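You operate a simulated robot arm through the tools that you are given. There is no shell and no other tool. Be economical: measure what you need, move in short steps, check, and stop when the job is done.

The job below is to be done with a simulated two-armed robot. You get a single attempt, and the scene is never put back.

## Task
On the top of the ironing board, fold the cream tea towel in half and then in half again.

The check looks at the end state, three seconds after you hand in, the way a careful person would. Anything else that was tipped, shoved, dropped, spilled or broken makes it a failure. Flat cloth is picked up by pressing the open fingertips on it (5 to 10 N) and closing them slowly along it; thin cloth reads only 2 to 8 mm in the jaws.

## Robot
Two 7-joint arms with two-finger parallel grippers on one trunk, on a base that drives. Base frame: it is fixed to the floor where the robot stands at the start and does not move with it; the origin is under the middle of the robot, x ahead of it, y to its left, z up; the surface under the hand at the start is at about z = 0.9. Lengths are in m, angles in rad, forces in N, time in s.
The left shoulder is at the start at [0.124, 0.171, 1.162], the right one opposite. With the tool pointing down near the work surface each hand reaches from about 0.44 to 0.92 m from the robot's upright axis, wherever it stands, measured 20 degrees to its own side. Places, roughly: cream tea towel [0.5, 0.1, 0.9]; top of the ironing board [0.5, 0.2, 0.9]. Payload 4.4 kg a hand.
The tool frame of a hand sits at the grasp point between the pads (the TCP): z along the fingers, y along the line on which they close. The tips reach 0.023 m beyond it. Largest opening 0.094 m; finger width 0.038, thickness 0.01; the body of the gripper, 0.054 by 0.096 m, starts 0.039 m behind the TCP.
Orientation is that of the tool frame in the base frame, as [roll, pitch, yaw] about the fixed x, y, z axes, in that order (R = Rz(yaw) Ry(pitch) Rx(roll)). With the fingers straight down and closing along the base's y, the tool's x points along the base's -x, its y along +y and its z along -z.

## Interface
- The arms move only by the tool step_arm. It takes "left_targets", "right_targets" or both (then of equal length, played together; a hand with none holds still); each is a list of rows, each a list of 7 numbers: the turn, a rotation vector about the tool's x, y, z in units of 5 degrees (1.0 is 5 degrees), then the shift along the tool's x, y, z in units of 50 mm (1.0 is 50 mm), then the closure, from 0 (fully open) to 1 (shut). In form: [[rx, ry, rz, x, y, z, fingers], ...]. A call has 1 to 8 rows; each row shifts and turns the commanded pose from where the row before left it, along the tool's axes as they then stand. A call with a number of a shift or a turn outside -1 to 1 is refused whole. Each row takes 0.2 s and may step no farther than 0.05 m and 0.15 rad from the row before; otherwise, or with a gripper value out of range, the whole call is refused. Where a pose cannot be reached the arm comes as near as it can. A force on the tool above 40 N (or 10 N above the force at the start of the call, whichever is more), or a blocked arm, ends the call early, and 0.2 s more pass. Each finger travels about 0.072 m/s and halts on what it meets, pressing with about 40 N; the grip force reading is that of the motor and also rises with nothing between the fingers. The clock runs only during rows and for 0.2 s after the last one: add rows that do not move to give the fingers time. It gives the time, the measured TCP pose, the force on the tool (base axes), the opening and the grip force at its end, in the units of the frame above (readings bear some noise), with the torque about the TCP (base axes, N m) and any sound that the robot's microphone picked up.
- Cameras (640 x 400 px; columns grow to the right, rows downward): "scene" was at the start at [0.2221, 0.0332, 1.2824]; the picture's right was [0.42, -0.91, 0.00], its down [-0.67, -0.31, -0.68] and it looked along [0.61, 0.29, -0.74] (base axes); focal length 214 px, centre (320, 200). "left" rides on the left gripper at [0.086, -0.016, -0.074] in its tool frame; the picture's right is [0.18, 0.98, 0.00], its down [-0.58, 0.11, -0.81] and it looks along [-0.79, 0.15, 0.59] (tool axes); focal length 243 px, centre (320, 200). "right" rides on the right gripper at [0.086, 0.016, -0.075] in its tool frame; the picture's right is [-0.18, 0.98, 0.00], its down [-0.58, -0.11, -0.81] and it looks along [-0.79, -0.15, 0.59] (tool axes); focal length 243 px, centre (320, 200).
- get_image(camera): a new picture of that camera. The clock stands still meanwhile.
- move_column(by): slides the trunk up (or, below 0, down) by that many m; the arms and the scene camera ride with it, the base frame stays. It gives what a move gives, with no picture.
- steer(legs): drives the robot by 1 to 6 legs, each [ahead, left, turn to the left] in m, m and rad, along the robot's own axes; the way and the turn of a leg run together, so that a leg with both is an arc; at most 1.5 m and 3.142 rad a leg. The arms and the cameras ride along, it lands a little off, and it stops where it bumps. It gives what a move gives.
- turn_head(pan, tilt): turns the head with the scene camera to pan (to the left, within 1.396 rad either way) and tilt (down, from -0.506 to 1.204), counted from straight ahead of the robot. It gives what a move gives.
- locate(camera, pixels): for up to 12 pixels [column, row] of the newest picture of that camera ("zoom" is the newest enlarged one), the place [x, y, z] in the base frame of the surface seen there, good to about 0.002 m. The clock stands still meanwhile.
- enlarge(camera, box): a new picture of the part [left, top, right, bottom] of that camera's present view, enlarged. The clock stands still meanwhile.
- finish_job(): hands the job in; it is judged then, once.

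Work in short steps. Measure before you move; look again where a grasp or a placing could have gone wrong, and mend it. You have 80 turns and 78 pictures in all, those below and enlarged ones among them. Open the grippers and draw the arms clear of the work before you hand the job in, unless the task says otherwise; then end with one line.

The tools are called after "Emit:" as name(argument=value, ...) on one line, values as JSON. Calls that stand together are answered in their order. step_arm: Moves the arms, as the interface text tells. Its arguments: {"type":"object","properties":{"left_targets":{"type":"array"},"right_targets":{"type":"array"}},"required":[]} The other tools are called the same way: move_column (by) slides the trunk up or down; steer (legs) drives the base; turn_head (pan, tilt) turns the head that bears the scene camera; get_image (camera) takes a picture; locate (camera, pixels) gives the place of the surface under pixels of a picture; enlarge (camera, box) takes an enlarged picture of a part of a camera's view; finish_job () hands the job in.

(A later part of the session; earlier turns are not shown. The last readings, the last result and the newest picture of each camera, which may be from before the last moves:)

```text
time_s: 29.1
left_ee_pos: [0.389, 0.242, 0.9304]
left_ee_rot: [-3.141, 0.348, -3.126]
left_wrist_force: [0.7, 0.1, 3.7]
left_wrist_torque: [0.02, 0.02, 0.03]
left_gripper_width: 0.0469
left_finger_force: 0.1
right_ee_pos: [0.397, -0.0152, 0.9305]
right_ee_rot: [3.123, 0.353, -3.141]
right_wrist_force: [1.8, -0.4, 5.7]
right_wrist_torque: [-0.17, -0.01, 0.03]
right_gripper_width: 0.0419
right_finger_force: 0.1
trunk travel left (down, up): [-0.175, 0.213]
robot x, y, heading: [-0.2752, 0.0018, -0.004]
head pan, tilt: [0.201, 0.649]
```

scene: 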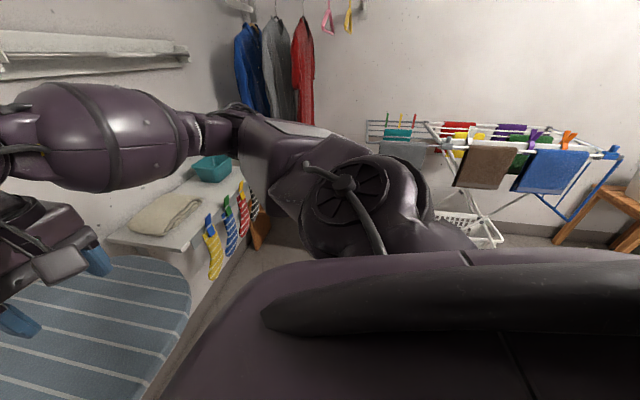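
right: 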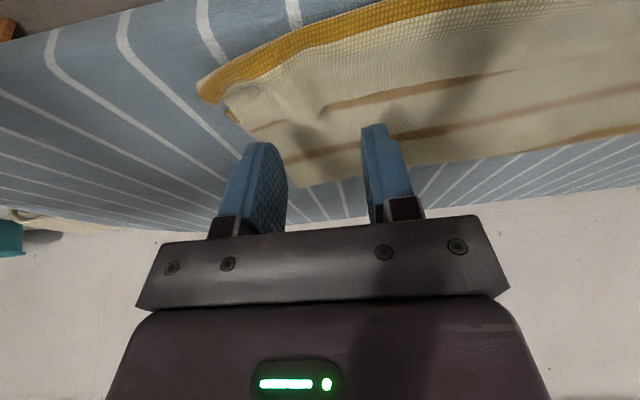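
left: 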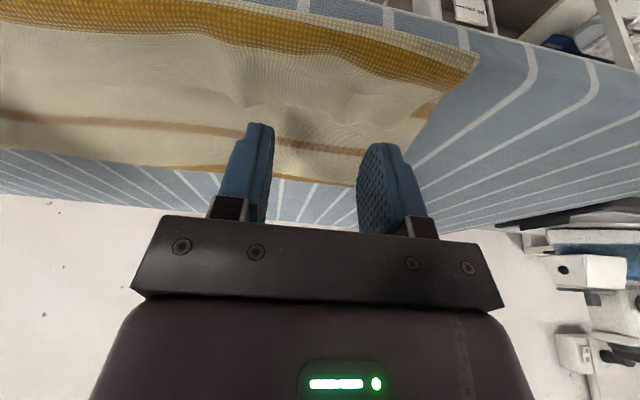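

Light contact at 4–6 N on both. I close slowly.

Emit:
step_arm(left_targets=[[0, 0, 0, 0.004, 0, 0.01, 0.55], [0, 0, 0, 0, 0, 0, 0.62], [0, 0, 0, 0, 0, 0, 0.7], [0, 0, 0, 0, 0, 0, 0.78], [0, 0, 0, 0, 0, 0, 0.86], [0, 0, 0, 0, 0, 0, 0.94], [0, 0, 0, 0, 0, 0, 1.0], [0, 0, 0, 0, 0, 0, 1.0]], right_targets=[[0, 0, 0, 0, 0, 0, 0.58], [0, 0, 0, 0, 0, 0, 0.64], [0, 0, 0, 0, 0, 0, 0.71], [0, 0, 0, 0, 0, 0, 0.78], [0, 0, 0, 0, 0, 0, 0.86], [0, 0, 0, 0, 0, 0, 0.94], [0, 0, 0, 0, 0, 0, 1.0], [0, 0, 0, 0, 0, 0, 1.0]])

Emit:
enlarge(camera="left", box=[160, 0, 480, 200])

Emit:
enlarge(camera="right", box=[160, 0, 480, 200])

```text
time_s: 30.9
left_ee_pos: [0.3884, 0.2417, 0.9302]
left_ee_rot: [3.141, 0.347, -3.124]
left_wrist_force: [-0.1, 1.9, 13.9]
left_wrist_torque: [0.04, 0.13, 0.0]
left_gripper_width: 0.0024
left_finger_force: 39.3
right_ee_pos: [0.3957, -0.0149, 0.9301]
right_ee_rot: [3.122, 0.353, -3.138]
right_wrist_force: [-0.4, 0.8, 3.4]
right_wrist_torque: [-0.01, 0.05, 0.0]
right_gripper_width: 0.0016
right_finger_force: 40.2
trunk travel left (down, up): [-0.175, 0.213]
robot x, y, heading: [-0.2774, 0.0012, 0.003]
head pan, tilt: [0.201, 0.649]
```

```text
2.00 times, centred on (320, 100) of left
```

zoom: 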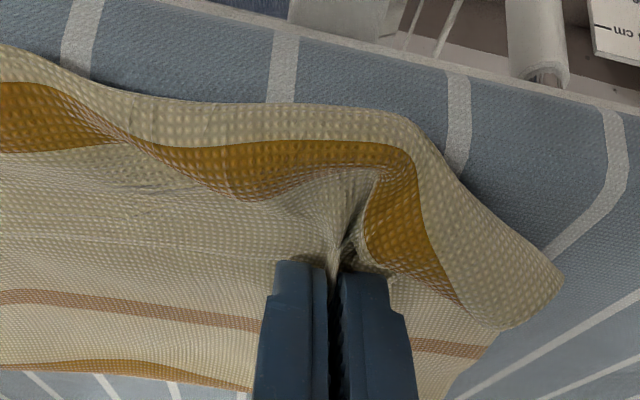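

```text
2.00 times, centred on (320, 100) of right
```

zoom: 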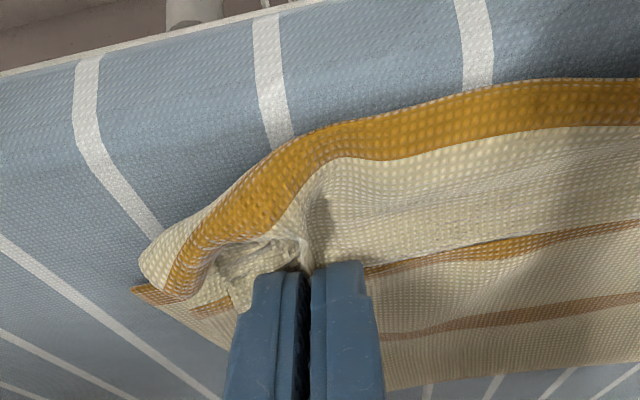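

Both hems seem pinched (2.4 and 1.6 mm). I lift the edge up and forward so the upper half stands again.

Emit:
step_arm(left_targets=[[0, 0, 0, -0.137, 0, -0.376, 1], [0, 0, 0, -0.231, 0, -0.342, 1], [0, 0, 0, -0.349, 0, -0.256, 1], [0, 0, 0, -0.448, 0, -0.178, 1], [0, 0, 0, -0.554, 0, -0.118, 1], [0, 0, 0, -0.597, 0, -0.06, 1], [0, 0, 0, -0.595, 0, 0.003, 1], [0, 0, 0, -0.581, 0, 0.041, 1]], right_targets=[[0, 0, 0, -0.137, 0, -0.376, 1], [0, 0, 0, -0.231, 0, -0.342, 1], [0, 0, 0, -0.349, 0, -0.256, 1], [0, 0, 0, -0.448, 0, -0.178, 1], [0, 0, 0, -0.554, 0, -0.118, 1], [0, 0, 0, -0.597, 0, -0.06, 1], [0, 0, 0, -0.595, 0, 0.003, 1], [0, 0, 0, -0.581, 0, 0.041, 1]])

Emit:
get_image(camera="scene")

Emit:
get_image(camera="left")

```text
time_s: 32.7
left_ee_pos: [0.5316, 0.2439, 1.0474]
left_ee_rot: [-3.141, 0.345, -3.125]
left_wrist_force: [0.1, 0.2, 0.2]
left_wrist_torque: [-0.05, 0.01, 0.0]
left_gripper_width: 0.0022
left_finger_force: 39.8
right_ee_pos: [0.5412, -0.0147, 1.0497]
right_ee_rot: [3.124, 0.35, -3.137]
right_wrist_force: [0.5, 0.9, 0.2]
right_wrist_torque: [-0.04, 0.03, -0.03]
right_gripper_width: 0.0015
right_finger_force: 39.9
trunk travel left (down, up): [-0.175, 0.213]
robot x, y, heading: [-0.2819, 0.0012, -0.001]
head pan, tilt: [0.201, 0.649]
```

```text
45 pictures are left
```

scene: 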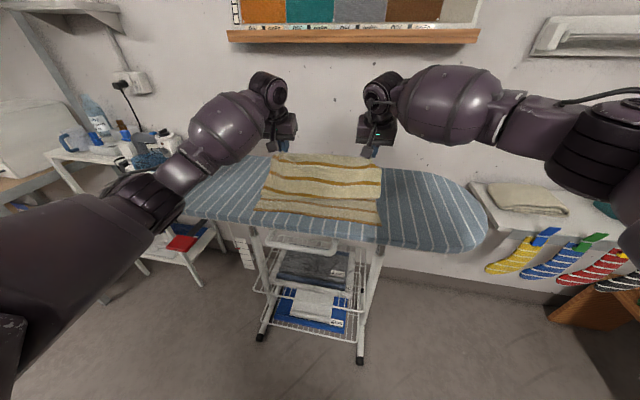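

```text
44 pictures are left
```

left: 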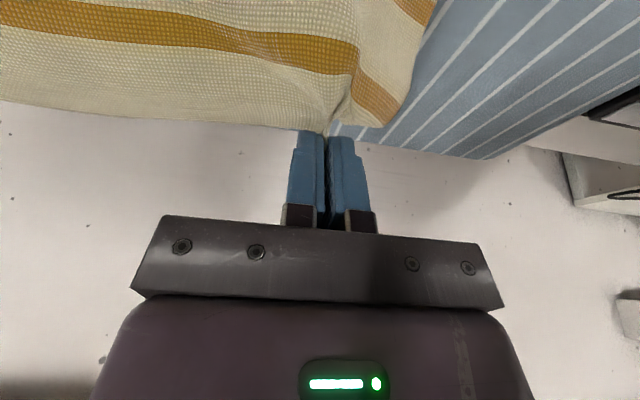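

Regripped nicely: only the single edge is held and the overlap in the fingers is small. A closer look at the lower half and fold line before laying it down.

Emit:
enlarge(camera="scene", box=[230, 130, 410, 245])

Emit:
locate(camera="scene", pixels=[[258, 208], [318, 213], [377, 222], [263, 193], [320, 199], [380, 200]])

```text
3.48 times, centred on (320, 188) of scene
```

zoom: 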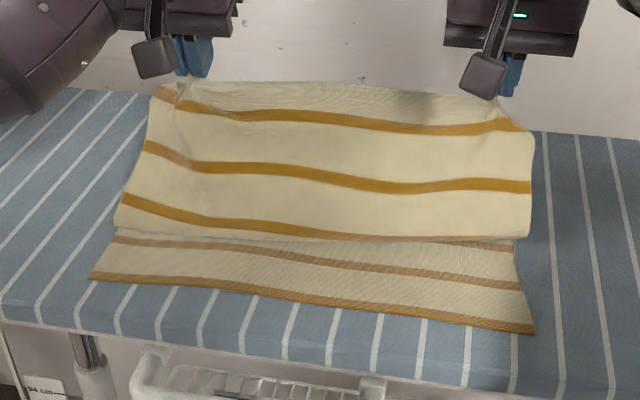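

```text
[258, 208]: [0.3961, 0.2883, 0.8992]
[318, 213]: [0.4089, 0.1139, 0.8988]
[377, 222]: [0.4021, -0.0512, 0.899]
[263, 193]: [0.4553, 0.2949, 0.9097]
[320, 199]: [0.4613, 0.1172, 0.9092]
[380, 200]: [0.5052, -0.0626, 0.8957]
```

The standing part sags forward over the lower half, so I first pull the edge a little further forward to take out the slack, then start the arc back with increasing tilt.

Emit:
step_arm(left_targets=[[0, 0, 0, -0.49, 0, 0.178, 1], [0, 0, 0, -0.49, 0, 0.178, 1], [0, -1, 0, 0.36, 0, -0.408, 1], [0, -1, 0, 0.384, 0, -0.324, 1], [0, -1, 0, 0.41, 0.02, -0.27, 1], [0, -1, 0, 0.418, 0.02, -0.198, 1], [0, 0, 0, 0, 0, 0, 1]], right_targets=[[0, 0, 0, -0.49, 0, 0.178, 1], [0, 0, 0, -0.49, 0, 0.178, 1], [0, -1, 0, 0.36, 0, -0.408, 1], [0, -1, 0, 0.384, 0, -0.324, 1], [0, -1, 0, 0.41, -0.02, -0.27, 1], [0, -1, 0, 0.418, -0.02, -0.198, 1], [0, 0, 0, 0, 0, 0, 1]])

Emit:
enlarge(camera="scene", box=[230, 130, 410, 245])

```text
time_s: 34.3
left_ee_pos: [0.4863, 0.2462, 1.0648]
left_ee_rot: [-3.141, 0.698, -3.126]
left_wrist_force: [0.8, -4.0, 0.0]
left_wrist_torque: [-0.15, -0.03, 0.01]
left_gripper_width: 0.0024
left_finger_force: 40.0
right_ee_pos: [0.4942, -0.0194, 1.0675]
right_ee_rot: [3.12, 0.701, 3.133]
right_wrist_force: [-0.9, 3.2, -1.1]
right_wrist_torque: [0.08, 0.04, 0.03]
right_gripper_width: 0.0018
right_finger_force: 40.1
trunk travel left (down, up): [-0.175, 0.213]
robot x, y, heading: [-0.2772, 0.0023, 0.001]
head pan, tilt: [0.201, 0.649]
```

```text
3.48 times, centred on (320, 188) of scene
```

zoom: 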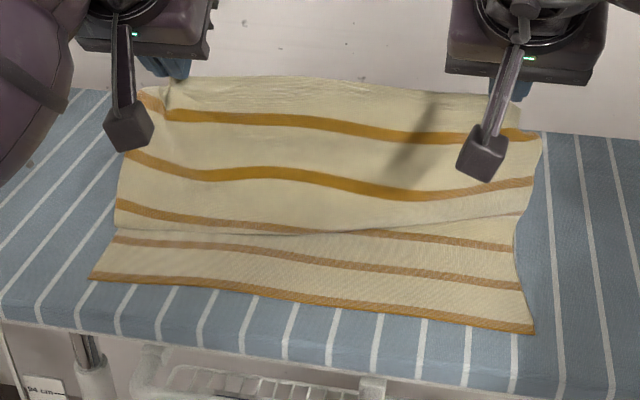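

Better: the fold line is at about the middle. I continue down the arc to just above the near edge.

Emit:
step_arm(left_targets=[[0, -1, 0, 0.444, 0, -0.186, 1], [0, -1, 0, 0.46, 0, -0.136, 1], [0, -1, 0, 0.504, 0, -0.08, 1], [0, -1, 0, 0.58, 0, -0.022, 1], [0, -1, 0, 0.542, 0, 0.002, 1], [0, 0, 0, 0, 0, 0, 1]], right_targets=[[0, -1, 0, 0.444, 0, -0.186, 1], [0, -1, 0, 0.46, 0, -0.136, 1], [0, -1, 0, 0.504, 0, -0.08, 1], [0, -1, 0, 0.58, 0, -0.022, 1], [0, -1, 0, 0.542, 0, 0.002, 1], [0, 0, 0, 0, 0, 0, 1]])

Emit:
get_image(camera="left")

Emit:
get_image(camera="right")

```text
time_s: 35.7
left_ee_pos: [0.3911, 0.2437, 0.983]
left_ee_rot: [3.14, 1.134, -3.128]
left_wrist_force: [-0.1, -0.9, 0.3]
left_wrist_torque: [-0.06, 0.02, 0.01]
left_gripper_width: 0.0025
left_finger_force: 40.4
right_ee_pos: [0.4008, -0.0178, 0.9861]
right_ee_rot: [3.1, 1.138, 3.114]
right_wrist_force: [0.9, 1.4, 0.0]
right_wrist_torque: [0.05, 0.0, 0.01]
right_gripper_width: 0.0015
right_finger_force: 39.4
trunk travel left (down, up): [-0.175, 0.213]
robot x, y, heading: [-0.2776, 0.001, -0.006]
head pan, tilt: [0.201, 0.649]
```

```text
41 pictures are left
```

left: 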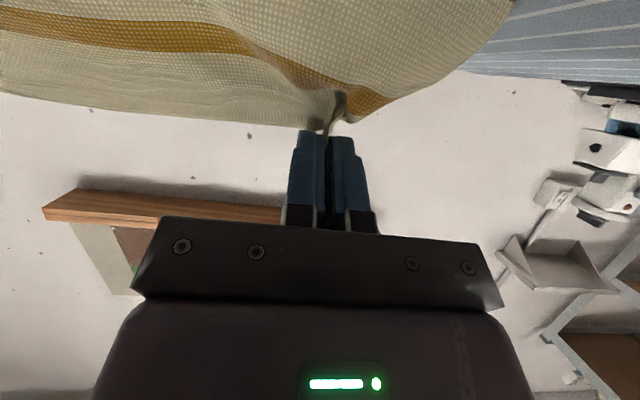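

```text
40 pictures are left
```

right: 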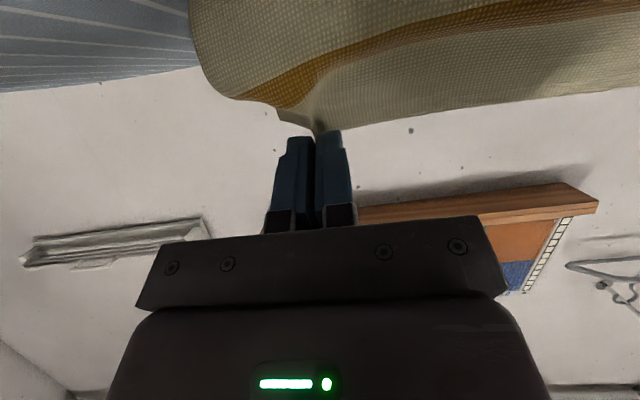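

The edge now points up with the cloth hanging cleanly beneath. I lower to the near edge, open, and retreat backwards along the fingers.

Emit:
step_arm(left_targets=[[0, 0, 0, 0.265, 0, 0.109, 1], [0, 0, 0, 0.265, 0, 0.109, 1], [0, 0, 0, 0.265, 0, 0.109, 1], [0, 0, 0, 0, 0, 0, 1]], right_targets=[[0, 0, 0, 0.275, 0, 0.115, 1], [0, 0, 0, 0.275, 0, 0.115, 1], [0, 0, 0, 0.275, 0, 0.115, 1], [0, 0, 0, 0, 0, 0, 1]])

Emit:
enlarge(camera="scene", box=[230, 130, 410, 245])

Emit:
get_image(camera="left")

```text
time_s: 36.7
left_ee_pos: [0.3906, 0.2437, 0.9393]
left_ee_rot: [3.14, 1.133, -3.13]
left_wrist_force: [-0.4, -1.7, 0.6]
left_wrist_torque: [-0.02, 0.03, 0.01]
left_gripper_width: 0.0025
left_finger_force: 40.0
right_ee_pos: [0.399, -0.0173, 0.9397]
right_ee_rot: [3.101, 1.139, 3.112]
right_wrist_force: [0.1, 1.4, 0.2]
right_wrist_torque: [-0.01, -0.01, 0.01]
right_gripper_width: 0.0017
right_finger_force: 40.1
trunk travel left (down, up): [-0.175, 0.213]
robot x, y, heading: [-0.2785, -0.0005, -0.001]
head pan, tilt: [0.201, 0.649]
```

```text
3.48 times, centred on (320, 188) of scene
```

zoom: 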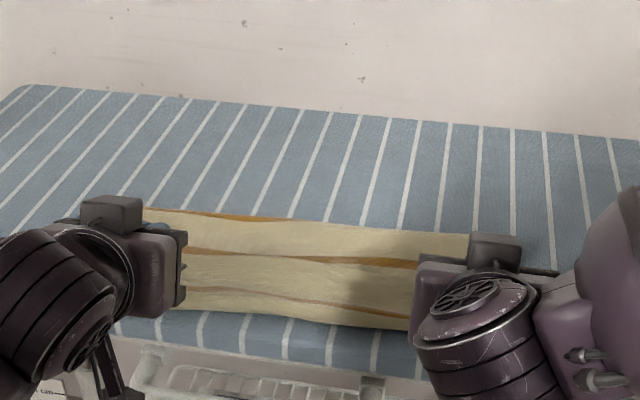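

```text
38 pictures are left
```

left: 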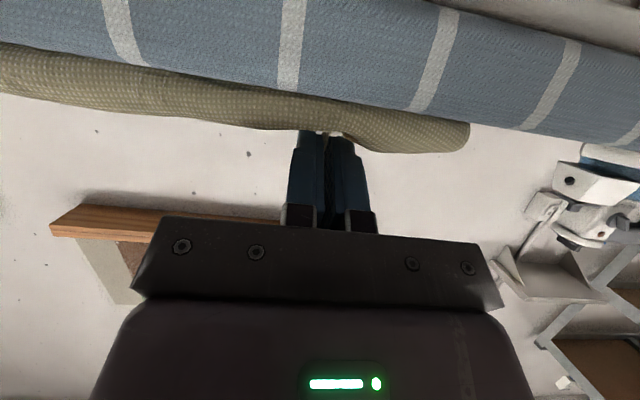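

A belly of cloth bulges in front below the fingers, so releasing here could recurl the edge. I check the fold line position and the board's near edge before pulling slightly back and up.

Emit:
locate(camera="zoom", pixels=[[165, 213], [300, 221], [400, 230], [460, 236], [300, 318], [300, 330], [300, 358], [250, 306], [300, 280], [300, 250]])

```text
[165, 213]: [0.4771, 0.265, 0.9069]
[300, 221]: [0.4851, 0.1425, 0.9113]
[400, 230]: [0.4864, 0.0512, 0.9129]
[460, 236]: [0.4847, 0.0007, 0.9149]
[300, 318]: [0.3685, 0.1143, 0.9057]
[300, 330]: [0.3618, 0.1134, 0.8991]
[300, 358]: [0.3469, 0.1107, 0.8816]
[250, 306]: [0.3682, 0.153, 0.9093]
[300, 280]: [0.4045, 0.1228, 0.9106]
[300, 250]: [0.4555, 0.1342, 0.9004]
```

The fold still sits at x≈0.485 (needs ≈0.545): my earlier lift was too short to pull the lower half flat. I lift the edge again along the reverse path to redo the lay properly.

Emit:
step_arm(left_targets=[[0, 0, 0, -0.54, 0, -0.25, 1], [0, 1, 0, -0.542, 0, -0.002, 1], [0, 1, 0, -0.58, 0, 0.022, 1], [0, 1, 0, -0.504, 0, 0.08, 1], [0, 1, 0, -0.46, 0, 0.136, 1], [0, 1, 0, -0.444, 0, 0.186, 1], [0, 1, 0, -0.418, 0, 0.198, 1], [0, 1, 0, -0.41, 0, 0.27, 1]], right_targets=[[0, 0, 0, -0.54, 0, -0.25, 1], [0, 1, 0, -0.542, 0, -0.002, 1], [0, 1, 0, -0.58, 0, 0.022, 1], [0, 1, 0, -0.504, 0, 0.08, 1], [0, 1, 0, -0.46, 0, 0.136, 1], [0, 1, 0, -0.444, 0, 0.186, 1], [0, 1, 0, -0.418, 0, 0.198, 1], [0, 1, 0, -0.41, 0, 0.27, 1]])

Emit:
steer(legs=[[0.08, 0, 0]])

Emit:
enlarge(camera="scene", box=[210, 110, 430, 250])

```text
time_s: 38.5
left_ee_pos: [0.5253, 0.2469, 1.0642]
left_ee_rot: [3.142, 0.519, -3.129]
left_wrist_force: [0.5, -1.2, -0.3]
left_wrist_torque: [-0.07, -0.05, -0.01]
left_gripper_width: 0.0022
left_finger_force: 39.7
right_ee_pos: [0.5324, -0.0187, 1.064]
right_ee_rot: [3.123, 0.524, -3.141]
right_wrist_force: [-0.8, 1.6, -0.3]
right_wrist_torque: [0.07, 0.02, 0.02]
right_gripper_width: 0.0018
right_finger_force: 39.8
trunk travel left (down, up): [-0.175, 0.213]
robot x, y, heading: [-0.2789, 0.001, 0.001]
head pan, tilt: [0.201, 0.649]
```

```text
time_s: 39.5
left_ee_pos: [0.6025, 0.2483, 1.0665]
left_ee_rot: [3.141, 0.524, -3.126]
left_wrist_force: [0.8, -1.0, -0.4]
left_wrist_torque: [-0.07, 0.0, 0.02]
left_gripper_width: 0.0025
left_finger_force: 39.7
right_ee_pos: [0.6109, -0.0179, 1.0652]
right_ee_rot: [3.122, 0.528, -3.141]
right_wrist_force: [-0.3, 1.8, 0.5]
right_wrist_torque: [0.03, -0.05, -0.01]
right_gripper_width: 0.0017
right_finger_force: 40.2
trunk travel left (down, up): [-0.175, 0.213]
robot x, y, heading: [-0.2016, -0.0007, 0.006]
head pan, tilt: [0.201, 0.649]
```

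```text
2.86 times, centred on (320, 180) of scene
```

zoom: 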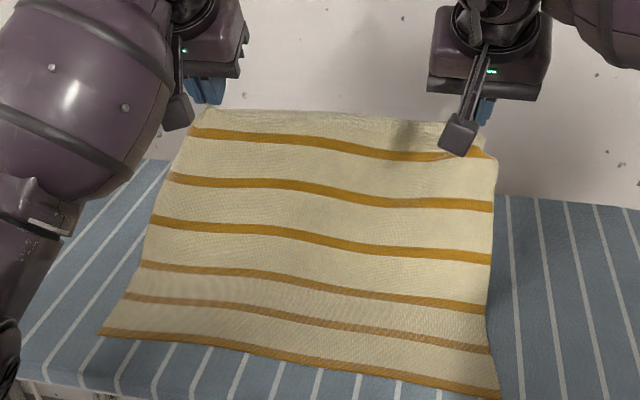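

All six stripes are now visible and the cloth is straight. I measure where the near edge lies and where the cloth leaves the board.

Emit:
locate(camera="zoom", pixels=[[100, 333], [300, 365], [497, 394], [300, 345], [300, 318], [300, 290], [300, 265], [300, 240], [300, 210], [300, 185], [300, 150], [300, 120]])

```text
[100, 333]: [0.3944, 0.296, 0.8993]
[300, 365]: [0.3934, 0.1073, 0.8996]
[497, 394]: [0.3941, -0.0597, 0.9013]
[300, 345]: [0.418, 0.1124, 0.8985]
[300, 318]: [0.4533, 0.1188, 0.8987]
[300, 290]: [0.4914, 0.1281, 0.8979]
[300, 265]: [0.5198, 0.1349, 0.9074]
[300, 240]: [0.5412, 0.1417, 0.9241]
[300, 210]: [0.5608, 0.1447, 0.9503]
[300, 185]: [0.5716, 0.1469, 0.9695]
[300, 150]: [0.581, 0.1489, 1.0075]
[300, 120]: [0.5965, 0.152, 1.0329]
```

The cloth is lying flat to x≈0.50 and straight up to the hands. I dip slightly so the lower half lies flat to the middle, then follow a taut arc back.

Emit:
step_arm(left_targets=[[0, 0, 0, 0.088, 0, 0.353, 1], [0, 0, 0, 0.088, 0, 0.353, 1], [0, 0, 0, 0, 0, 0, 1], [0, 0, 0, 0.014, 0, -0.654, 1], [0, -1, 0, 0.25, 0, -0.522, 1], [0, -1, 0, 0.356, 0, -0.378, 1]], right_targets=[[0, 0, 0, 0.088, 0, 0.353, 1], [0, 0, 0, 0.088, 0, 0.353, 1], [0, 0, 0, 0, 0, 0, 1], [0, 0, 0, 0.014, 0, -0.654, 1], [0, -1, 0, 0.28, 0, -0.522, 1], [0, -1, 0, 0.386, 0, -0.378, 1]])

Emit:
enlarge(camera="scene", box=[210, 110, 430, 250])

```text
time_s: 40.9
left_ee_pos: [0.545, 0.2482, 1.0832]
left_ee_rot: [3.141, 0.696, -3.127]
left_wrist_force: [-0.2, -1.8, 0.4]
left_wrist_torque: [-0.08, 0.02, -0.01]
left_gripper_width: 0.0024
left_finger_force: 40.4
right_ee_pos: [0.5493, -0.0173, 1.0779]
right_ee_rot: [3.12, 0.702, 3.136]
right_wrist_force: [-0.3, 0.8, 0.7]
right_wrist_torque: [0.0, -0.01, 0.01]
right_gripper_width: 0.0017
right_finger_force: 40.0
trunk travel left (down, up): [-0.175, 0.213]
robot x, y, heading: [-0.2007, 0.001, 0.003]
head pan, tilt: [0.201, 0.649]
```

```text
2.86 times, centred on (320, 180) of scene
```

zoom: 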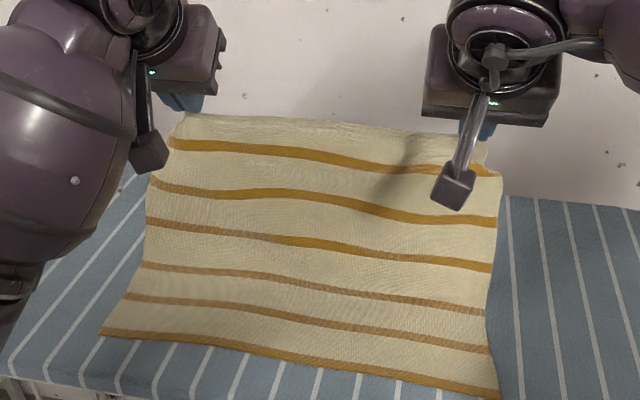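

Six stripes are still visible with no slump, and the cloth is upright. Continuing down the taut arc.

Emit:
step_arm(left_targets=[[0, -1, 0, 0.434, 0, -0.3, 1], [0, -1, 0, 0.456, 0, -0.264, 1], [0, -1, 0, 0.512, 0, -0.21, 1], [0, -1, 0, 0.536, 0, -0.2, 1]], right_targets=[[0, -1, 0, 0.434, 0, -0.3, 1], [0, -1, 0, 0.456, 0, -0.264, 1], [0, -1, 0, 0.512, 0, -0.21, 1], [0, -1, 0, 0.536, 0, -0.2, 1]])

Emit:
enlarge(camera="scene", box=[210, 110, 430, 250])

```text
time_s: 41.9
left_ee_pos: [0.4481, 0.2456, 1.0444]
left_ee_rot: [-3.142, 1.047, -3.125]
left_wrist_force: [0.8, -0.5, 0.1]
left_wrist_torque: [-0.03, 0.05, 0.0]
left_gripper_width: 0.0025
left_finger_force: 39.6
right_ee_pos: [0.4511, -0.0174, 1.0387]
right_ee_rot: [3.105, 1.051, 3.118]
right_wrist_force: [0.0, 1.0, 0.2]
right_wrist_torque: [0.0, 0.04, 0.02]
right_gripper_width: 0.0018
right_finger_force: 40.5
trunk travel left (down, up): [-0.175, 0.213]
robot x, y, heading: [-0.2032, 0.0054, -0.003]
head pan, tilt: [0.201, 0.649]
```

```text
2.86 times, centred on (320, 180) of scene
```

zoom: 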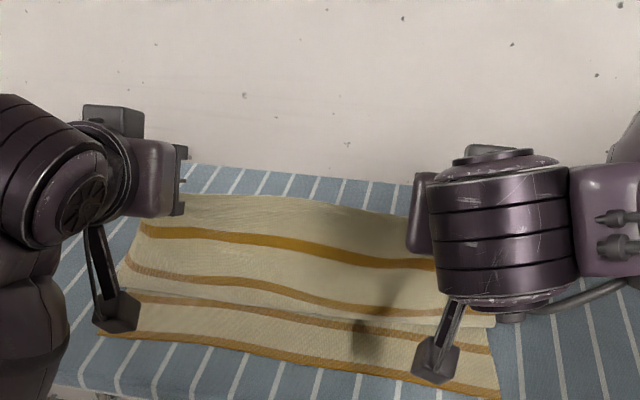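

The upper half hangs from the hands onto the lower half as expected. I continue back and down, keeping the hands moving ahead of the hanging cloth.

Emit:
step_arm(left_targets=[[0, -1, 0, 0.562, 0, -0.168, 1], [0, -1, 0, 0.606, 0, -0.144, 1], [0, 0, 0, 0.55, 0, -0.042, 1]], right_targets=[[0, -1, 0, 0.562, 0, -0.168, 1], [0, -1, 0, 0.606, 0, -0.144, 1], [0, 0, 0, 0.5, 0, -0.05, 1]])

Emit:
enlarge(camera="scene", box=[210, 110, 430, 250])

Emit:
locate(camera="zoom", pixels=[[200, 205], [250, 208], [300, 212], [350, 217], [400, 222], [300, 240], [300, 270], [300, 300], [300, 330], [300, 345]])

```text
time_s: 42.7
left_ee_pos: [0.3971, 0.2447, 0.9746]
left_ee_rot: [3.14, 1.219, -3.129]
left_wrist_force: [-0.2, -0.4, 0.6]
left_wrist_torque: [0.0, -0.01, -0.03]
left_gripper_width: 0.0024
left_finger_force: 40.5
right_ee_pos: [0.4029, -0.0195, 0.971]
right_ee_rot: [3.089, 1.225, 3.101]
right_wrist_force: [0.1, 0.5, -0.3]
right_wrist_torque: [-0.01, 0.03, 0.03]
right_gripper_width: 0.0018
right_finger_force: 39.8
trunk travel left (down, up): [-0.175, 0.213]
robot x, y, heading: [-0.1944, 0.0006, -0.001]
head pan, tilt: [0.201, 0.649]
```

```text
2.86 times, centred on (320, 180) of scene
```

zoom: 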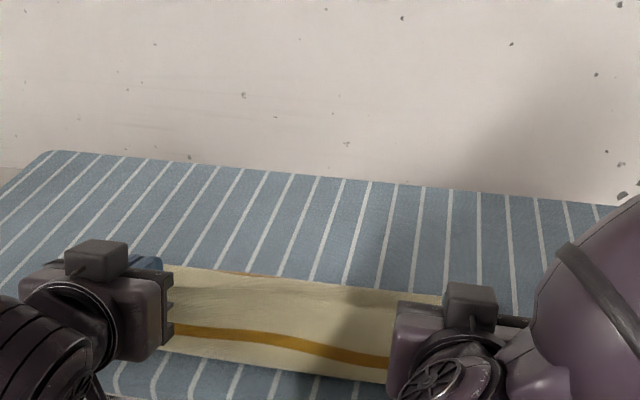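

```text
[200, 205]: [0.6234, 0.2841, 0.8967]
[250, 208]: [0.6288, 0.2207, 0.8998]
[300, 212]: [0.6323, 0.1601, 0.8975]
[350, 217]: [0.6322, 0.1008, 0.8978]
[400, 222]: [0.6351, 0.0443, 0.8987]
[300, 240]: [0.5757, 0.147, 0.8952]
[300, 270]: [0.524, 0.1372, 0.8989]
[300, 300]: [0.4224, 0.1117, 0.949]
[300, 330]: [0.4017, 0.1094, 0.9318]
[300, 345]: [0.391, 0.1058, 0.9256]
```

The hands are low now but the cloth in front of the fold may still be short. I drive back 3.5 cm to draw the upper half taut before lowering.

Emit:
steer(legs=[[-0.035, 0, 0]])

Emit:
step_arm(left_targets=[[0, 0, 0, 0.3, 0, 0.11, 1], [0, 0, 0, 0.3, 0, 0.11, 1], [0, 0, 0, 0.1, 0, 0.036, 1], [0, 0, 0, 0, 0, 0, 1]], right_targets=[[0, 0, 0, 0.27, 0, 0.1, 1], [0, 0, 0, 0.27, 0, 0.1, 1], [0, 0, 0, 0.1, 0, 0.036, 1], [0, 0, 0, 0, 0, 0, 1]])

Emit:
enlarge(camera="scene", box=[210, 130, 430, 270])

Emit:
get_image(camera="left")

```text
time_s: 43.6
left_ee_pos: [0.3623, 0.2443, 0.9772]
left_ee_rot: [3.139, 1.222, -3.125]
left_wrist_force: [-0.7, 0.1, -0.3]
left_wrist_torque: [-0.03, 0.04, 0.0]
left_gripper_width: 0.0024
left_finger_force: 39.7
right_ee_pos: [0.366, -0.018, 0.9725]
right_ee_rot: [3.093, 1.226, 3.106]
right_wrist_force: [-0.2, 2.2, 0.3]
right_wrist_torque: [-0.02, 0.03, 0.0]
right_gripper_width: 0.0019
right_finger_force: 39.8
trunk travel left (down, up): [-0.175, 0.213]
robot x, y, heading: [-0.2353, -0.0015, -0.001]
head pan, tilt: [0.201, 0.649]
```

```text
time_s: 44.6
left_ee_pos: [0.3624, 0.2436, 0.9375]
left_ee_rot: [3.14, 1.22, -3.126]
left_wrist_force: [0.3, -0.6, 0.2]
left_wrist_torque: [-0.04, -0.01, -0.05]
left_gripper_width: 0.0024
left_finger_force: 39.6
right_ee_pos: [0.3678, -0.0174, 0.9384]
right_ee_rot: [3.091, 1.226, 3.106]
right_wrist_force: [0.3, 1.2, 0.1]
right_wrist_torque: [0.03, 0.0, 0.03]
right_gripper_width: 0.0019
right_finger_force: 40.0
trunk travel left (down, up): [-0.175, 0.213]
robot x, y, heading: [-0.2317, 0.0022, 0.003]
head pan, tilt: [0.201, 0.649]
```

```text
2.86 times, centred on (320, 200) of scene
```

zoom: 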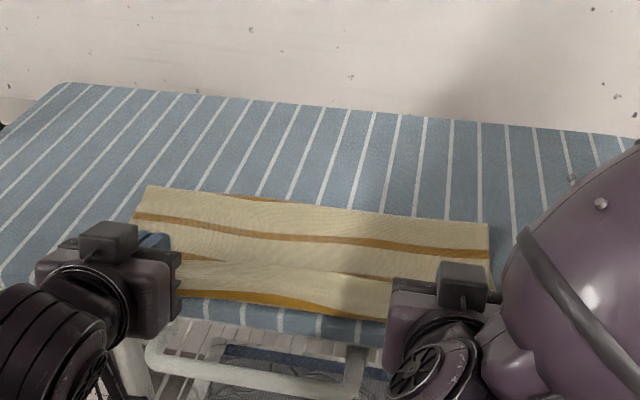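

```text
32 pictures are left
```

left: 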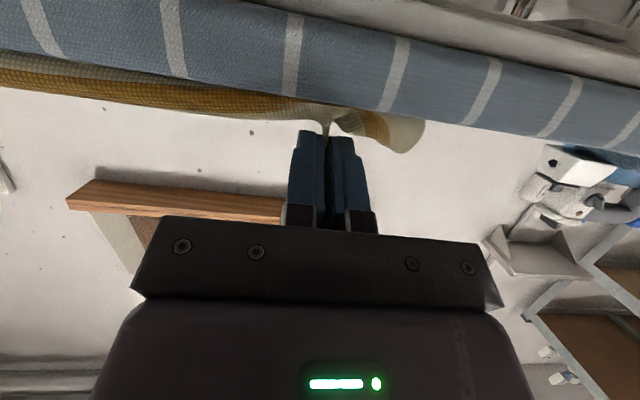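

Emit:
locate(camera="zoom", pixels=[[155, 190], [270, 201], [380, 213], [480, 226], [486, 268], [250, 230], [250, 265], [250, 285], [250, 298], [250, 306]])

Emit:
enlarge(camera="scene", box=[250, 190, 390, 260])

```text
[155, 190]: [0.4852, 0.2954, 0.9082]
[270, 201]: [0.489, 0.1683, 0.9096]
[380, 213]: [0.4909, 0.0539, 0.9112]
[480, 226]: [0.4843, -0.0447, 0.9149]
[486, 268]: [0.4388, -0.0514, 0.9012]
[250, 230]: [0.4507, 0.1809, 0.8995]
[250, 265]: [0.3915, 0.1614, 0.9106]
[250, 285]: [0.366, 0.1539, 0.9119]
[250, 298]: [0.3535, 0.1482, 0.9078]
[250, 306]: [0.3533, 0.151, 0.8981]
```

```text
4.57 times, centred on (320, 225) of scene
```

zoom: 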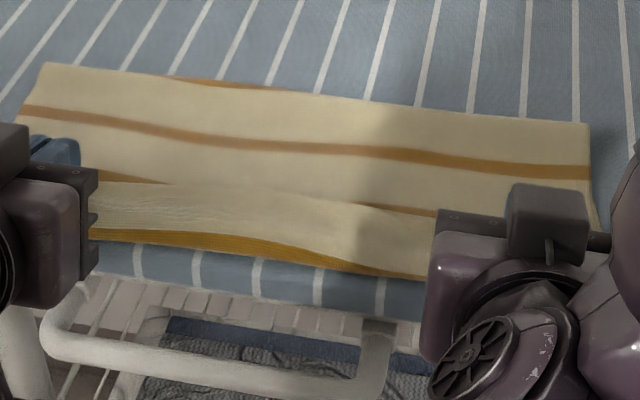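

The fold rolled back to x≈0.487 again: with the hand high behind the fold, gravity rolls the fold line toward me. The remedy is a straight diagonal descent (height plus distance never exceeding the half-length) rather than a round arc. I lift back up and pull forward once more.

Emit:
step_arm(left_targets=[[0, 0, 0, -0.424, 0, -0.004, 1], [0, 0, 0, -0.528, 0, 0.042, 1], [0, 1, 0, -0.606, 0, 0.144, 1], [0, 1, 0, -0.562, 0, 0.168, 1], [0, 1, 0, -0.536, 0, 0.216, 1], [0, 1, 0, -0.512, 0, 0.224, 1], [0, 1, 0, -0.456, 0, 0.278, 1], [0, 1, 0, -0.434, 0, 0.314, 1]], right_targets=[[0, 0, 0, -0.424, 0, -0.004, 1], [0, 0, 0, -0.528, 0, 0.042, 1], [0, 1, 0, -0.606, 0, 0.144, 1], [0, 1, 0, -0.562, 0, 0.168, 1], [0, 1, 0, -0.536, 0, 0.216, 1], [0, 1, 0, -0.512, 0, 0.224, 1], [0, 1, 0, -0.456, 0, 0.278, 1], [0, 1, 0, -0.434, 0, 0.314, 1]])

Emit:
steer(legs=[[0.085, 0, 0]])

```text
time_s: 46.4
left_ee_pos: [0.5147, 0.2474, 1.0737]
left_ee_rot: [-3.141, 0.691, -3.125]
left_wrist_force: [0.1, -0.8, -0.4]
left_wrist_torque: [-0.02, -0.02, -0.02]
left_gripper_width: 0.0025
left_finger_force: 40.2
right_ee_pos: [0.5212, -0.018, 1.0747]
right_ee_rot: [3.118, 0.699, 3.139]
right_wrist_force: [-0.2, 1.3, -0.7]
right_wrist_torque: [0.0, -0.04, -0.01]
right_gripper_width: 0.0019
right_finger_force: 40.3
trunk travel left (down, up): [-0.175, 0.213]
robot x, y, heading: [-0.2361, 0.0026, -0.0]
head pan, tilt: [0.201, 0.649]
```

```text
time_s: 47.5
left_ee_pos: [0.599, 0.2449, 1.0745]
left_ee_rot: [-3.141, 0.697, -3.125]
left_wrist_force: [0.0, -0.6, -0.7]
left_wrist_torque: [-0.06, -0.02, 0.0]
left_gripper_width: 0.0025
left_finger_force: 40.3
right_ee_pos: [0.6046, -0.0183, 1.077]
right_ee_rot: [3.12, 0.702, 3.137]
right_wrist_force: [0.2, 0.7, -0.9]
right_wrist_torque: [-0.01, 0.0, 0.04]
right_gripper_width: 0.0017
right_finger_force: 39.8
trunk travel left (down, up): [-0.175, 0.213]
robot x, y, heading: [-0.1525, -0.0027, -0.004]
head pan, tilt: [0.201, 0.649]
```

Now I dip so that the lower half lies flat past the middle, and check.

Emit:
step_arm(left_targets=[[0, 0, 0, 0.207, 0, 0.48, 1], [0, 0, 0, 0.207, 0, 0.48, 1], [0, 0, 0, 0, 0, 0, 1], [0, 0, 0, 0, 0, 0, 1]], right_targets=[[0, 0, 0, 0.217, 0, 0.48, 1], [0, 0, 0, 0.217, 0, 0.48, 1], [0, 0, 0, 0, 0, 0, 1], [0, 0, 0, 0, 0, 0, 1]])

Emit:
enlarge(camera="scene", box=[210, 120, 430, 260])

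Emit:
locate(camera="zoom", pixels=[[300, 350], [300, 320], [300, 290], [300, 265], [300, 240], [300, 220], [300, 200], [300, 180], [300, 160], [300, 140], [300, 380]])

```text
time_s: 48.5
left_ee_pos: [0.6166, 0.2474, 1.0246]
left_ee_rot: [-3.142, 0.695, -3.125]
left_wrist_force: [-0.2, -0.8, 0.3]
left_wrist_torque: [-0.07, -0.03, 0.03]
left_gripper_width: 0.0025
left_finger_force: 40.1
right_ee_pos: [0.6186, -0.0182, 1.0248]
right_ee_rot: [3.118, 0.702, 3.136]
right_wrist_force: [0.2, 0.9, -1.1]
right_wrist_torque: [-0.01, 0.01, 0.01]
right_gripper_width: 0.0018
right_finger_force: 39.9
trunk travel left (down, up): [-0.175, 0.213]
robot x, y, heading: [-0.1532, -0.0064, 0.001]
head pan, tilt: [0.201, 0.649]
```

```text
2.86 times, centred on (320, 190) of scene
```

zoom: 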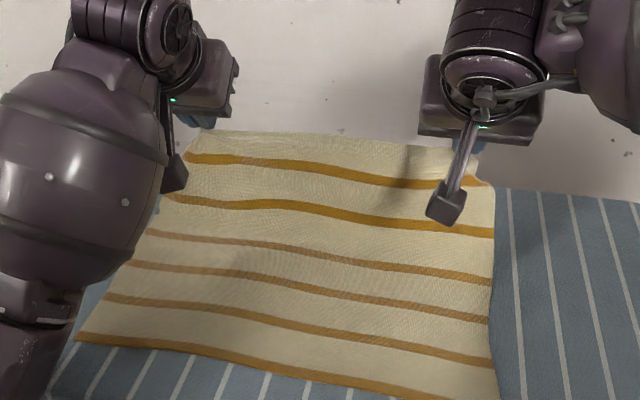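

```text
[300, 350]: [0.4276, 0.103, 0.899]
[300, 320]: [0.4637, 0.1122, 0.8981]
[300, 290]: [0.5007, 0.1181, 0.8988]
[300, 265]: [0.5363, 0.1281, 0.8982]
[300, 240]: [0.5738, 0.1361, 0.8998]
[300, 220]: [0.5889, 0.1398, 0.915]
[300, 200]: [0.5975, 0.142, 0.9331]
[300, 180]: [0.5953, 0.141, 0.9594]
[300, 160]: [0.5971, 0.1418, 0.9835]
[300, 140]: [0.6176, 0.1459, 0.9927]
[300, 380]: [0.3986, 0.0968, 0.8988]
```

The lower half is flat to x≈0.575 with the rest standing. I drive back 7 cm at this height, then descend diagonally with increasing tilt.

Emit:
steer(legs=[[-0.07, 0, 0]])

Emit:
step_arm(left_targets=[[0, -1, 0, 0.392, 0, -0.206, 1], [0, -1, 0, 0.434, 0, -0.208, 1], [0, -1, 0, 0.464, 0, -0.176, 1], [0, -1, 0, 0.468, 0, -0.202, 1], [0, -1, 0, 0.444, 0, -0.222, 1]], right_targets=[[0, -1, 0, 0.392, 0, -0.206, 1], [0, -1, 0, 0.434, 0, -0.208, 1], [0, -1, 0, 0.464, 0, -0.176, 1], [0, -1, 0, 0.468, 0, -0.202, 1], [0, -1, 0, 0.444, 0, -0.222, 1]])

Emit:
enlarge(camera="scene", box=[210, 120, 430, 260])

```text
time_s: 49.5
left_ee_pos: [0.5437, 0.2477, 1.0259]
left_ee_rot: [-3.141, 0.696, -3.124]
left_wrist_force: [-0.7, 0.0, 0.4]
left_wrist_torque: [-0.06, -0.02, 0.0]
left_gripper_width: 0.0023
left_finger_force: 39.7
right_ee_pos: [0.5467, -0.0183, 1.026]
right_ee_rot: [3.119, 0.701, 3.138]
right_wrist_force: [-0.5, 0.7, -0.3]
right_wrist_torque: [-0.01, -0.03, 0.01]
right_gripper_width: 0.002
right_finger_force: 39.7
trunk travel left (down, up): [-0.175, 0.213]
robot x, y, heading: [-0.2222, 0.003, 0.0]
head pan, tilt: [0.201, 0.649]
```

```text
time_s: 50.7
left_ee_pos: [0.4353, 0.246, 0.9769]
left_ee_rot: [-3.14, 1.136, -3.122]
left_wrist_force: [-0.2, 0.0, 0.3]
left_wrist_torque: [-0.03, 0.0, -0.01]
left_gripper_width: 0.0022
left_finger_force: 39.8
right_ee_pos: [0.4394, -0.0171, 0.9749]
right_ee_rot: [3.1, 1.142, 3.112]
right_wrist_force: [0.8, 0.4, 0.1]
right_wrist_torque: [-0.05, -0.01, -0.01]
right_gripper_width: 0.0015
right_finger_force: 40.3
trunk travel left (down, up): [-0.175, 0.213]
robot x, y, heading: [-0.219, 0.0016, -0.002]
head pan, tilt: [0.201, 0.649]
```

```text
2.86 times, centred on (320, 190) of scene
```

zoom: 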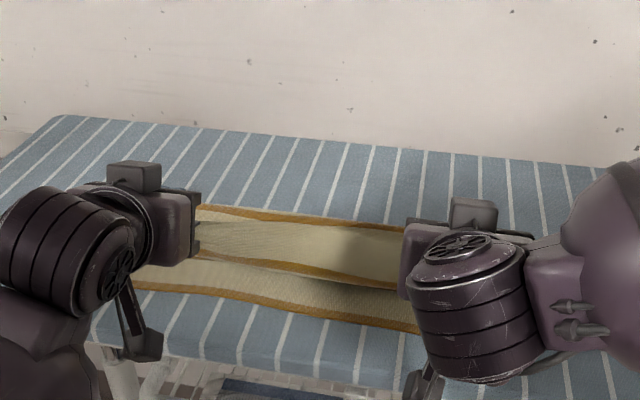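

I measure the fold line and the near part before the last centimetres.

Emit:
locate(camera="zoom", pixels=[[230, 207], [300, 215], [380, 226], [300, 213], [300, 225], [300, 240], [300, 255], [300, 268], [300, 280], [300, 300], [200, 292]])

```text
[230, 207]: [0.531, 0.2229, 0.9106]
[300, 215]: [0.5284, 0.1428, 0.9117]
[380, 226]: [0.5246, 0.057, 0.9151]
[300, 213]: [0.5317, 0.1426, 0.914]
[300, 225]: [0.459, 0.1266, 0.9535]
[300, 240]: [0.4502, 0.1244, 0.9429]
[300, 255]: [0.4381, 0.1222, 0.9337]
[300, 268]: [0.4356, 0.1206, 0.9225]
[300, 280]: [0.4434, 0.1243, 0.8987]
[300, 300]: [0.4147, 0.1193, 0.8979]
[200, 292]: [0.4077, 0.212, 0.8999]
```

The fold line is now at x≈0.53, near the ideal. I finish steeply down, then the last centimetre back just above the lower layer.

Emit:
step_arm(left_targets=[[0, -1, 0, 0.38, 0, -0.058, 1], [0, -1, 0, 0.384, 0, -0.168, 1], [0, 0, 0, 0.204, 0, -0.216, 1], [0, 0, 0, 0.07, 0, -0.12, 1], [0, 0, 0, 0, 0, 0, 1]], right_targets=[[0, -1, 0, 0.38, 0, -0.058, 1], [0, -1, 0, 0.384, 0, -0.168, 1], [0, 0, 0, 0.204, 0, -0.23, 1], [0, 0, 0, 0.07, 0, -0.16, 1], [0, 0, 0, 0, 0, 0, 1]])

Emit:
enlarge(camera="scene", box=[210, 120, 430, 260])

Emit:
get_image(camera="left")

```text
time_s: 51.9
left_ee_pos: [0.3913, 0.2451, 0.9333]
left_ee_rot: [3.139, 1.305, -3.126]
left_wrist_force: [-0.4, 0.3, -0.6]
left_wrist_torque: [-0.05, 0.01, -0.01]
left_gripper_width: 0.0023
left_finger_force: 40.6
right_ee_pos: [0.3918, -0.0186, 0.9342]
right_ee_rot: [3.076, 1.311, 3.09]
right_wrist_force: [-0.2, 0.5, -0.3]
right_wrist_torque: [-0.01, -0.05, 0.01]
right_gripper_width: 0.0018
right_finger_force: 40.3
trunk travel left (down, up): [-0.175, 0.213]
robot x, y, heading: [-0.2194, 0.0013, -0.005]
head pan, tilt: [0.201, 0.649]
```

```text
2.86 times, centred on (320, 190) of scene
```

zoom: 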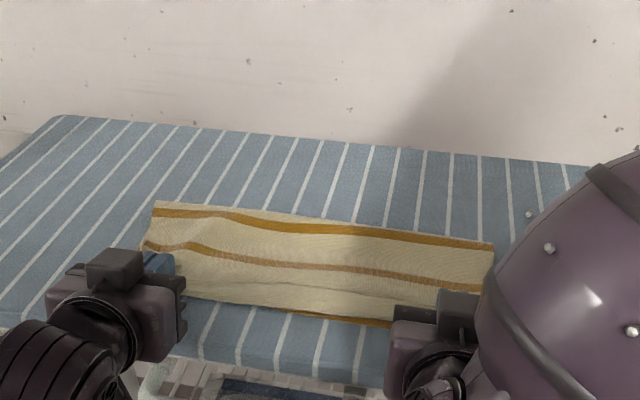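

```text
27 pictures are left
```

left: 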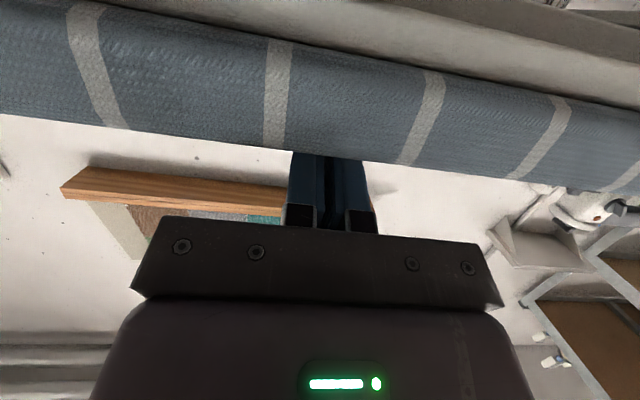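

The fold looks good. I measure fold and near edges on this view before releasing.

Emit:
locate(camera="zoom", pixels=[[158, 203], [300, 218], [400, 231], [490, 244], [250, 290], [250, 300], [250, 305], [350, 310], [350, 320], [300, 297], [375, 324]])

```text
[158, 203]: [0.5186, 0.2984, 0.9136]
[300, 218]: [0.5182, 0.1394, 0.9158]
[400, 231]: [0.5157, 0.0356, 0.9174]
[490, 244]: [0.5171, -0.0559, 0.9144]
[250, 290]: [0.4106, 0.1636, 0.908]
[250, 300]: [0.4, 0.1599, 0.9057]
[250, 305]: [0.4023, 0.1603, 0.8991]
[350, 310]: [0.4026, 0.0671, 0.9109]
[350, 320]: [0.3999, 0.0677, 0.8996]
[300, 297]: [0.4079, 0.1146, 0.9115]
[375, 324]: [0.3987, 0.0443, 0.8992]
```

The fold ended at x≈0.518 — still about 2.5 cm short, with slack in the upper layer. I lift once more; this time I'll come back lower, so the loop is only drawn in at the very end.

Emit:
step_arm(left_targets=[[0, 0, 0, -0.35, 0, 0.1, 1], [0, 1, 0, -0.4, 0, 0.19, 1], [0, 1, 0, -0.384, 0, 0.168, 1], [0, 1, 0, -0.444, 0, 0.222, 1], [0, 1, 0, -0.468, 0, 0.202, 1], [0, 1, 0, -0.464, 0, 0.176, 1], [0, 1, 0, -0.434, 0, 0.208, 1], [0, 1, 0, -0.392, 0, 0.206, 1]], right_targets=[[0, 0, 0, -0.35, 0, 0.1, 1], [0, 1, 0, -0.4, 0, 0.19, 1], [0, 1, 0, -0.384, 0, 0.168, 1], [0, 1, 0, -0.444, 0, 0.222, 1], [0, 1, 0, -0.468, 0, 0.202, 1], [0, 1, 0, -0.464, 0, 0.176, 1], [0, 1, 0, -0.434, 0, 0.208, 1], [0, 1, 0, -0.392, 0, 0.206, 1]])

Emit:
steer(legs=[[0.095, 0, 0]])

Emit:
enlarge(camera="scene", box=[210, 120, 430, 260])

Emit:
locate(camera="zoom", pixels=[[300, 350], [300, 320], [300, 290], [300, 265], [300, 240], [300, 220], [300, 200], [300, 180], [300, 160], [300, 140], [300, 370], [300, 385]])

```text
time_s: 53.7
left_ee_pos: [0.5334, 0.249, 1.0411]
left_ee_rot: [-3.141, 0.695, -3.123]
left_wrist_force: [0.1, -0.7, 0.3]
left_wrist_torque: [-0.08, 0.03, -0.01]
left_gripper_width: 0.0023
left_finger_force: 39.7
right_ee_pos: [0.5321, -0.0186, 1.0415]
right_ee_rot: [3.12, 0.699, 3.138]
right_wrist_force: [0.8, 0.3, -0.5]
right_wrist_torque: [0.01, 0.0, 0.0]
right_gripper_width: 0.002
right_finger_force: 40.2
trunk travel left (down, up): [-0.175, 0.213]
robot x, y, heading: [-0.2226, 0.0028, 0.006]
head pan, tilt: [0.201, 0.649]
```

```text
time_s: 54.8
left_ee_pos: [0.6272, 0.2474, 1.0414]
left_ee_rot: [-3.141, 0.696, -3.126]
left_wrist_force: [0.0, -0.9, -0.5]
left_wrist_torque: [-0.03, 0.01, -0.01]
left_gripper_width: 0.0026
left_finger_force: 39.8
right_ee_pos: [0.6256, -0.0191, 1.0417]
right_ee_rot: [3.12, 0.698, 3.134]
right_wrist_force: [0.3, 0.6, 1.0]
right_wrist_torque: [0.03, -0.02, -0.07]
right_gripper_width: 0.0017
right_finger_force: 39.6
trunk travel left (down, up): [-0.175, 0.213]
robot x, y, heading: [-0.1279, -0.0018, -0.007]
head pan, tilt: [0.201, 0.649]
```

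```text
2.86 times, centred on (320, 190) of scene
```

zoom: 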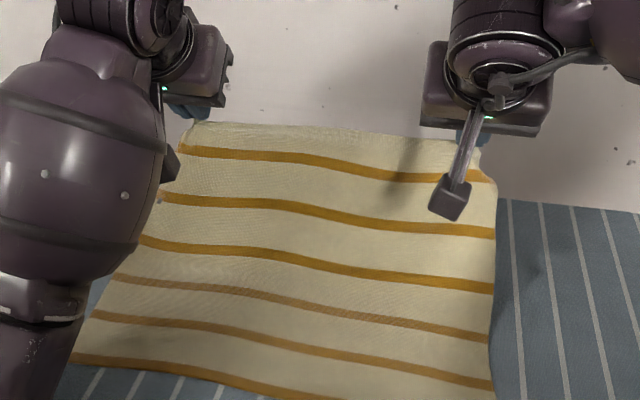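

```text
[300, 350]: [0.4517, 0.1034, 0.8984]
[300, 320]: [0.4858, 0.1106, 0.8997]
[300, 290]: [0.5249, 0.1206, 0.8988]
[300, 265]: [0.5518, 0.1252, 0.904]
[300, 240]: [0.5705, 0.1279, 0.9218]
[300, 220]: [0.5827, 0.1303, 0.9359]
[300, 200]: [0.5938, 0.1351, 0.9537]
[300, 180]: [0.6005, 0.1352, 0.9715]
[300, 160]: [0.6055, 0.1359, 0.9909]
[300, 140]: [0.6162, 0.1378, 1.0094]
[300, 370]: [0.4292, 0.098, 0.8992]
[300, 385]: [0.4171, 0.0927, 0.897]
```

Taut and flat again. I lower while tilting, drive back 9 cm at low height, then continue low toward the near edge.

Emit:
step_arm(left_targets=[[0, -1, 0, 0.358, 0, 0.22, 1], [0, -1, 0, 0.376, 0, 0.188, 1]], right_targets=[[0, -1, 0, 0.358, 0, 0.22, 1], [0, -1, 0, 0.376, 0, 0.188, 1]])

Emit:
steer(legs=[[-0.09, 0, 0]])

Emit:
step_arm(left_targets=[[0, 0, 0, 0.658, 0, -0.1, 1], [0, 0, 0, 0.628, 0, -0.126, 1], [0, 0, 0, 0.444, 0, -0.282, 1], [0, 0, 0, 0.222, 0, -0.204, 1]], right_targets=[[0, 0, 0, 0.658, 0, -0.1, 1], [0, 0, 0, 0.628, 0, -0.126, 1], [0, 0, 0, 0.444, 0, -0.282, 1], [0, 0, 0, 0.222, 0, -0.204, 1]])

Emit:
enlarge(camera="scene", box=[210, 130, 430, 270])

```text
time_s: 55.4
left_ee_pos: [0.6094, 0.244, 1.0144]
left_ee_rot: [3.138, 0.891, -3.131]
left_wrist_force: [-0.2, -0.1, -0.5]
left_wrist_torque: [-0.06, -0.01, 0.0]
left_gripper_width: 0.0025
left_finger_force: 39.8
right_ee_pos: [0.6078, -0.0213, 1.0076]
right_ee_rot: [3.109, 0.885, 3.128]
right_wrist_force: [0.1, 0.3, 0.0]
right_wrist_torque: [0.01, 0.06, 0.0]
right_gripper_width: 0.0016
right_finger_force: 39.5
trunk travel left (down, up): [-0.175, 0.213]
robot x, y, heading: [-0.1265, -0.0025, -0.005]
head pan, tilt: [0.201, 0.649]
```

```text
time_s: 56.5
left_ee_pos: [0.5219, 0.2461, 1.0023]
left_ee_rot: [3.141, 0.871, -3.126]
left_wrist_force: [0.7, -0.9, -0.8]
left_wrist_torque: [-0.05, -0.02, -0.03]
left_gripper_width: 0.0021
left_finger_force: 40.2
right_ee_pos: [0.5203, -0.0197, 1.0033]
right_ee_rot: [3.115, 0.874, 3.131]
right_wrist_force: [-0.5, 0.3, 0.1]
right_wrist_torque: [0.0, 0.01, -0.03]
right_gripper_width: 0.0016
right_finger_force: 39.9
trunk travel left (down, up): [-0.175, 0.213]
robot x, y, heading: [-0.2191, -0.0011, 0.001]
head pan, tilt: [0.201, 0.649]
```

```text
time_s: 57.5
left_ee_pos: [0.4306, 0.2466, 0.9484]
left_ee_rot: [-3.14, 0.871, -3.125]
left_wrist_force: [-0.1, -0.9, 0.3]
left_wrist_torque: [-0.02, -0.01, -0.02]
left_gripper_width: 0.0023
left_finger_force: 39.9
right_ee_pos: [0.4317, -0.0205, 0.9494]
right_ee_rot: [3.114, 0.876, 3.13]
right_wrist_force: [0.2, 1.3, -0.4]
right_wrist_torque: [0.0, 0.03, 0.0]
right_gripper_width: 0.0019
right_finger_force: 40.0
trunk travel left (down, up): [-0.175, 0.213]
robot x, y, heading: [-0.2208, 0.0036, -0.004]
head pan, tilt: [0.201, 0.649]
```

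```text
2.86 times, centred on (320, 200) of scene
```

zoom: 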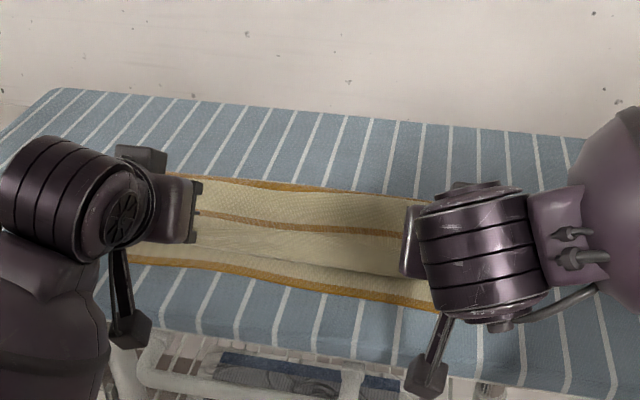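

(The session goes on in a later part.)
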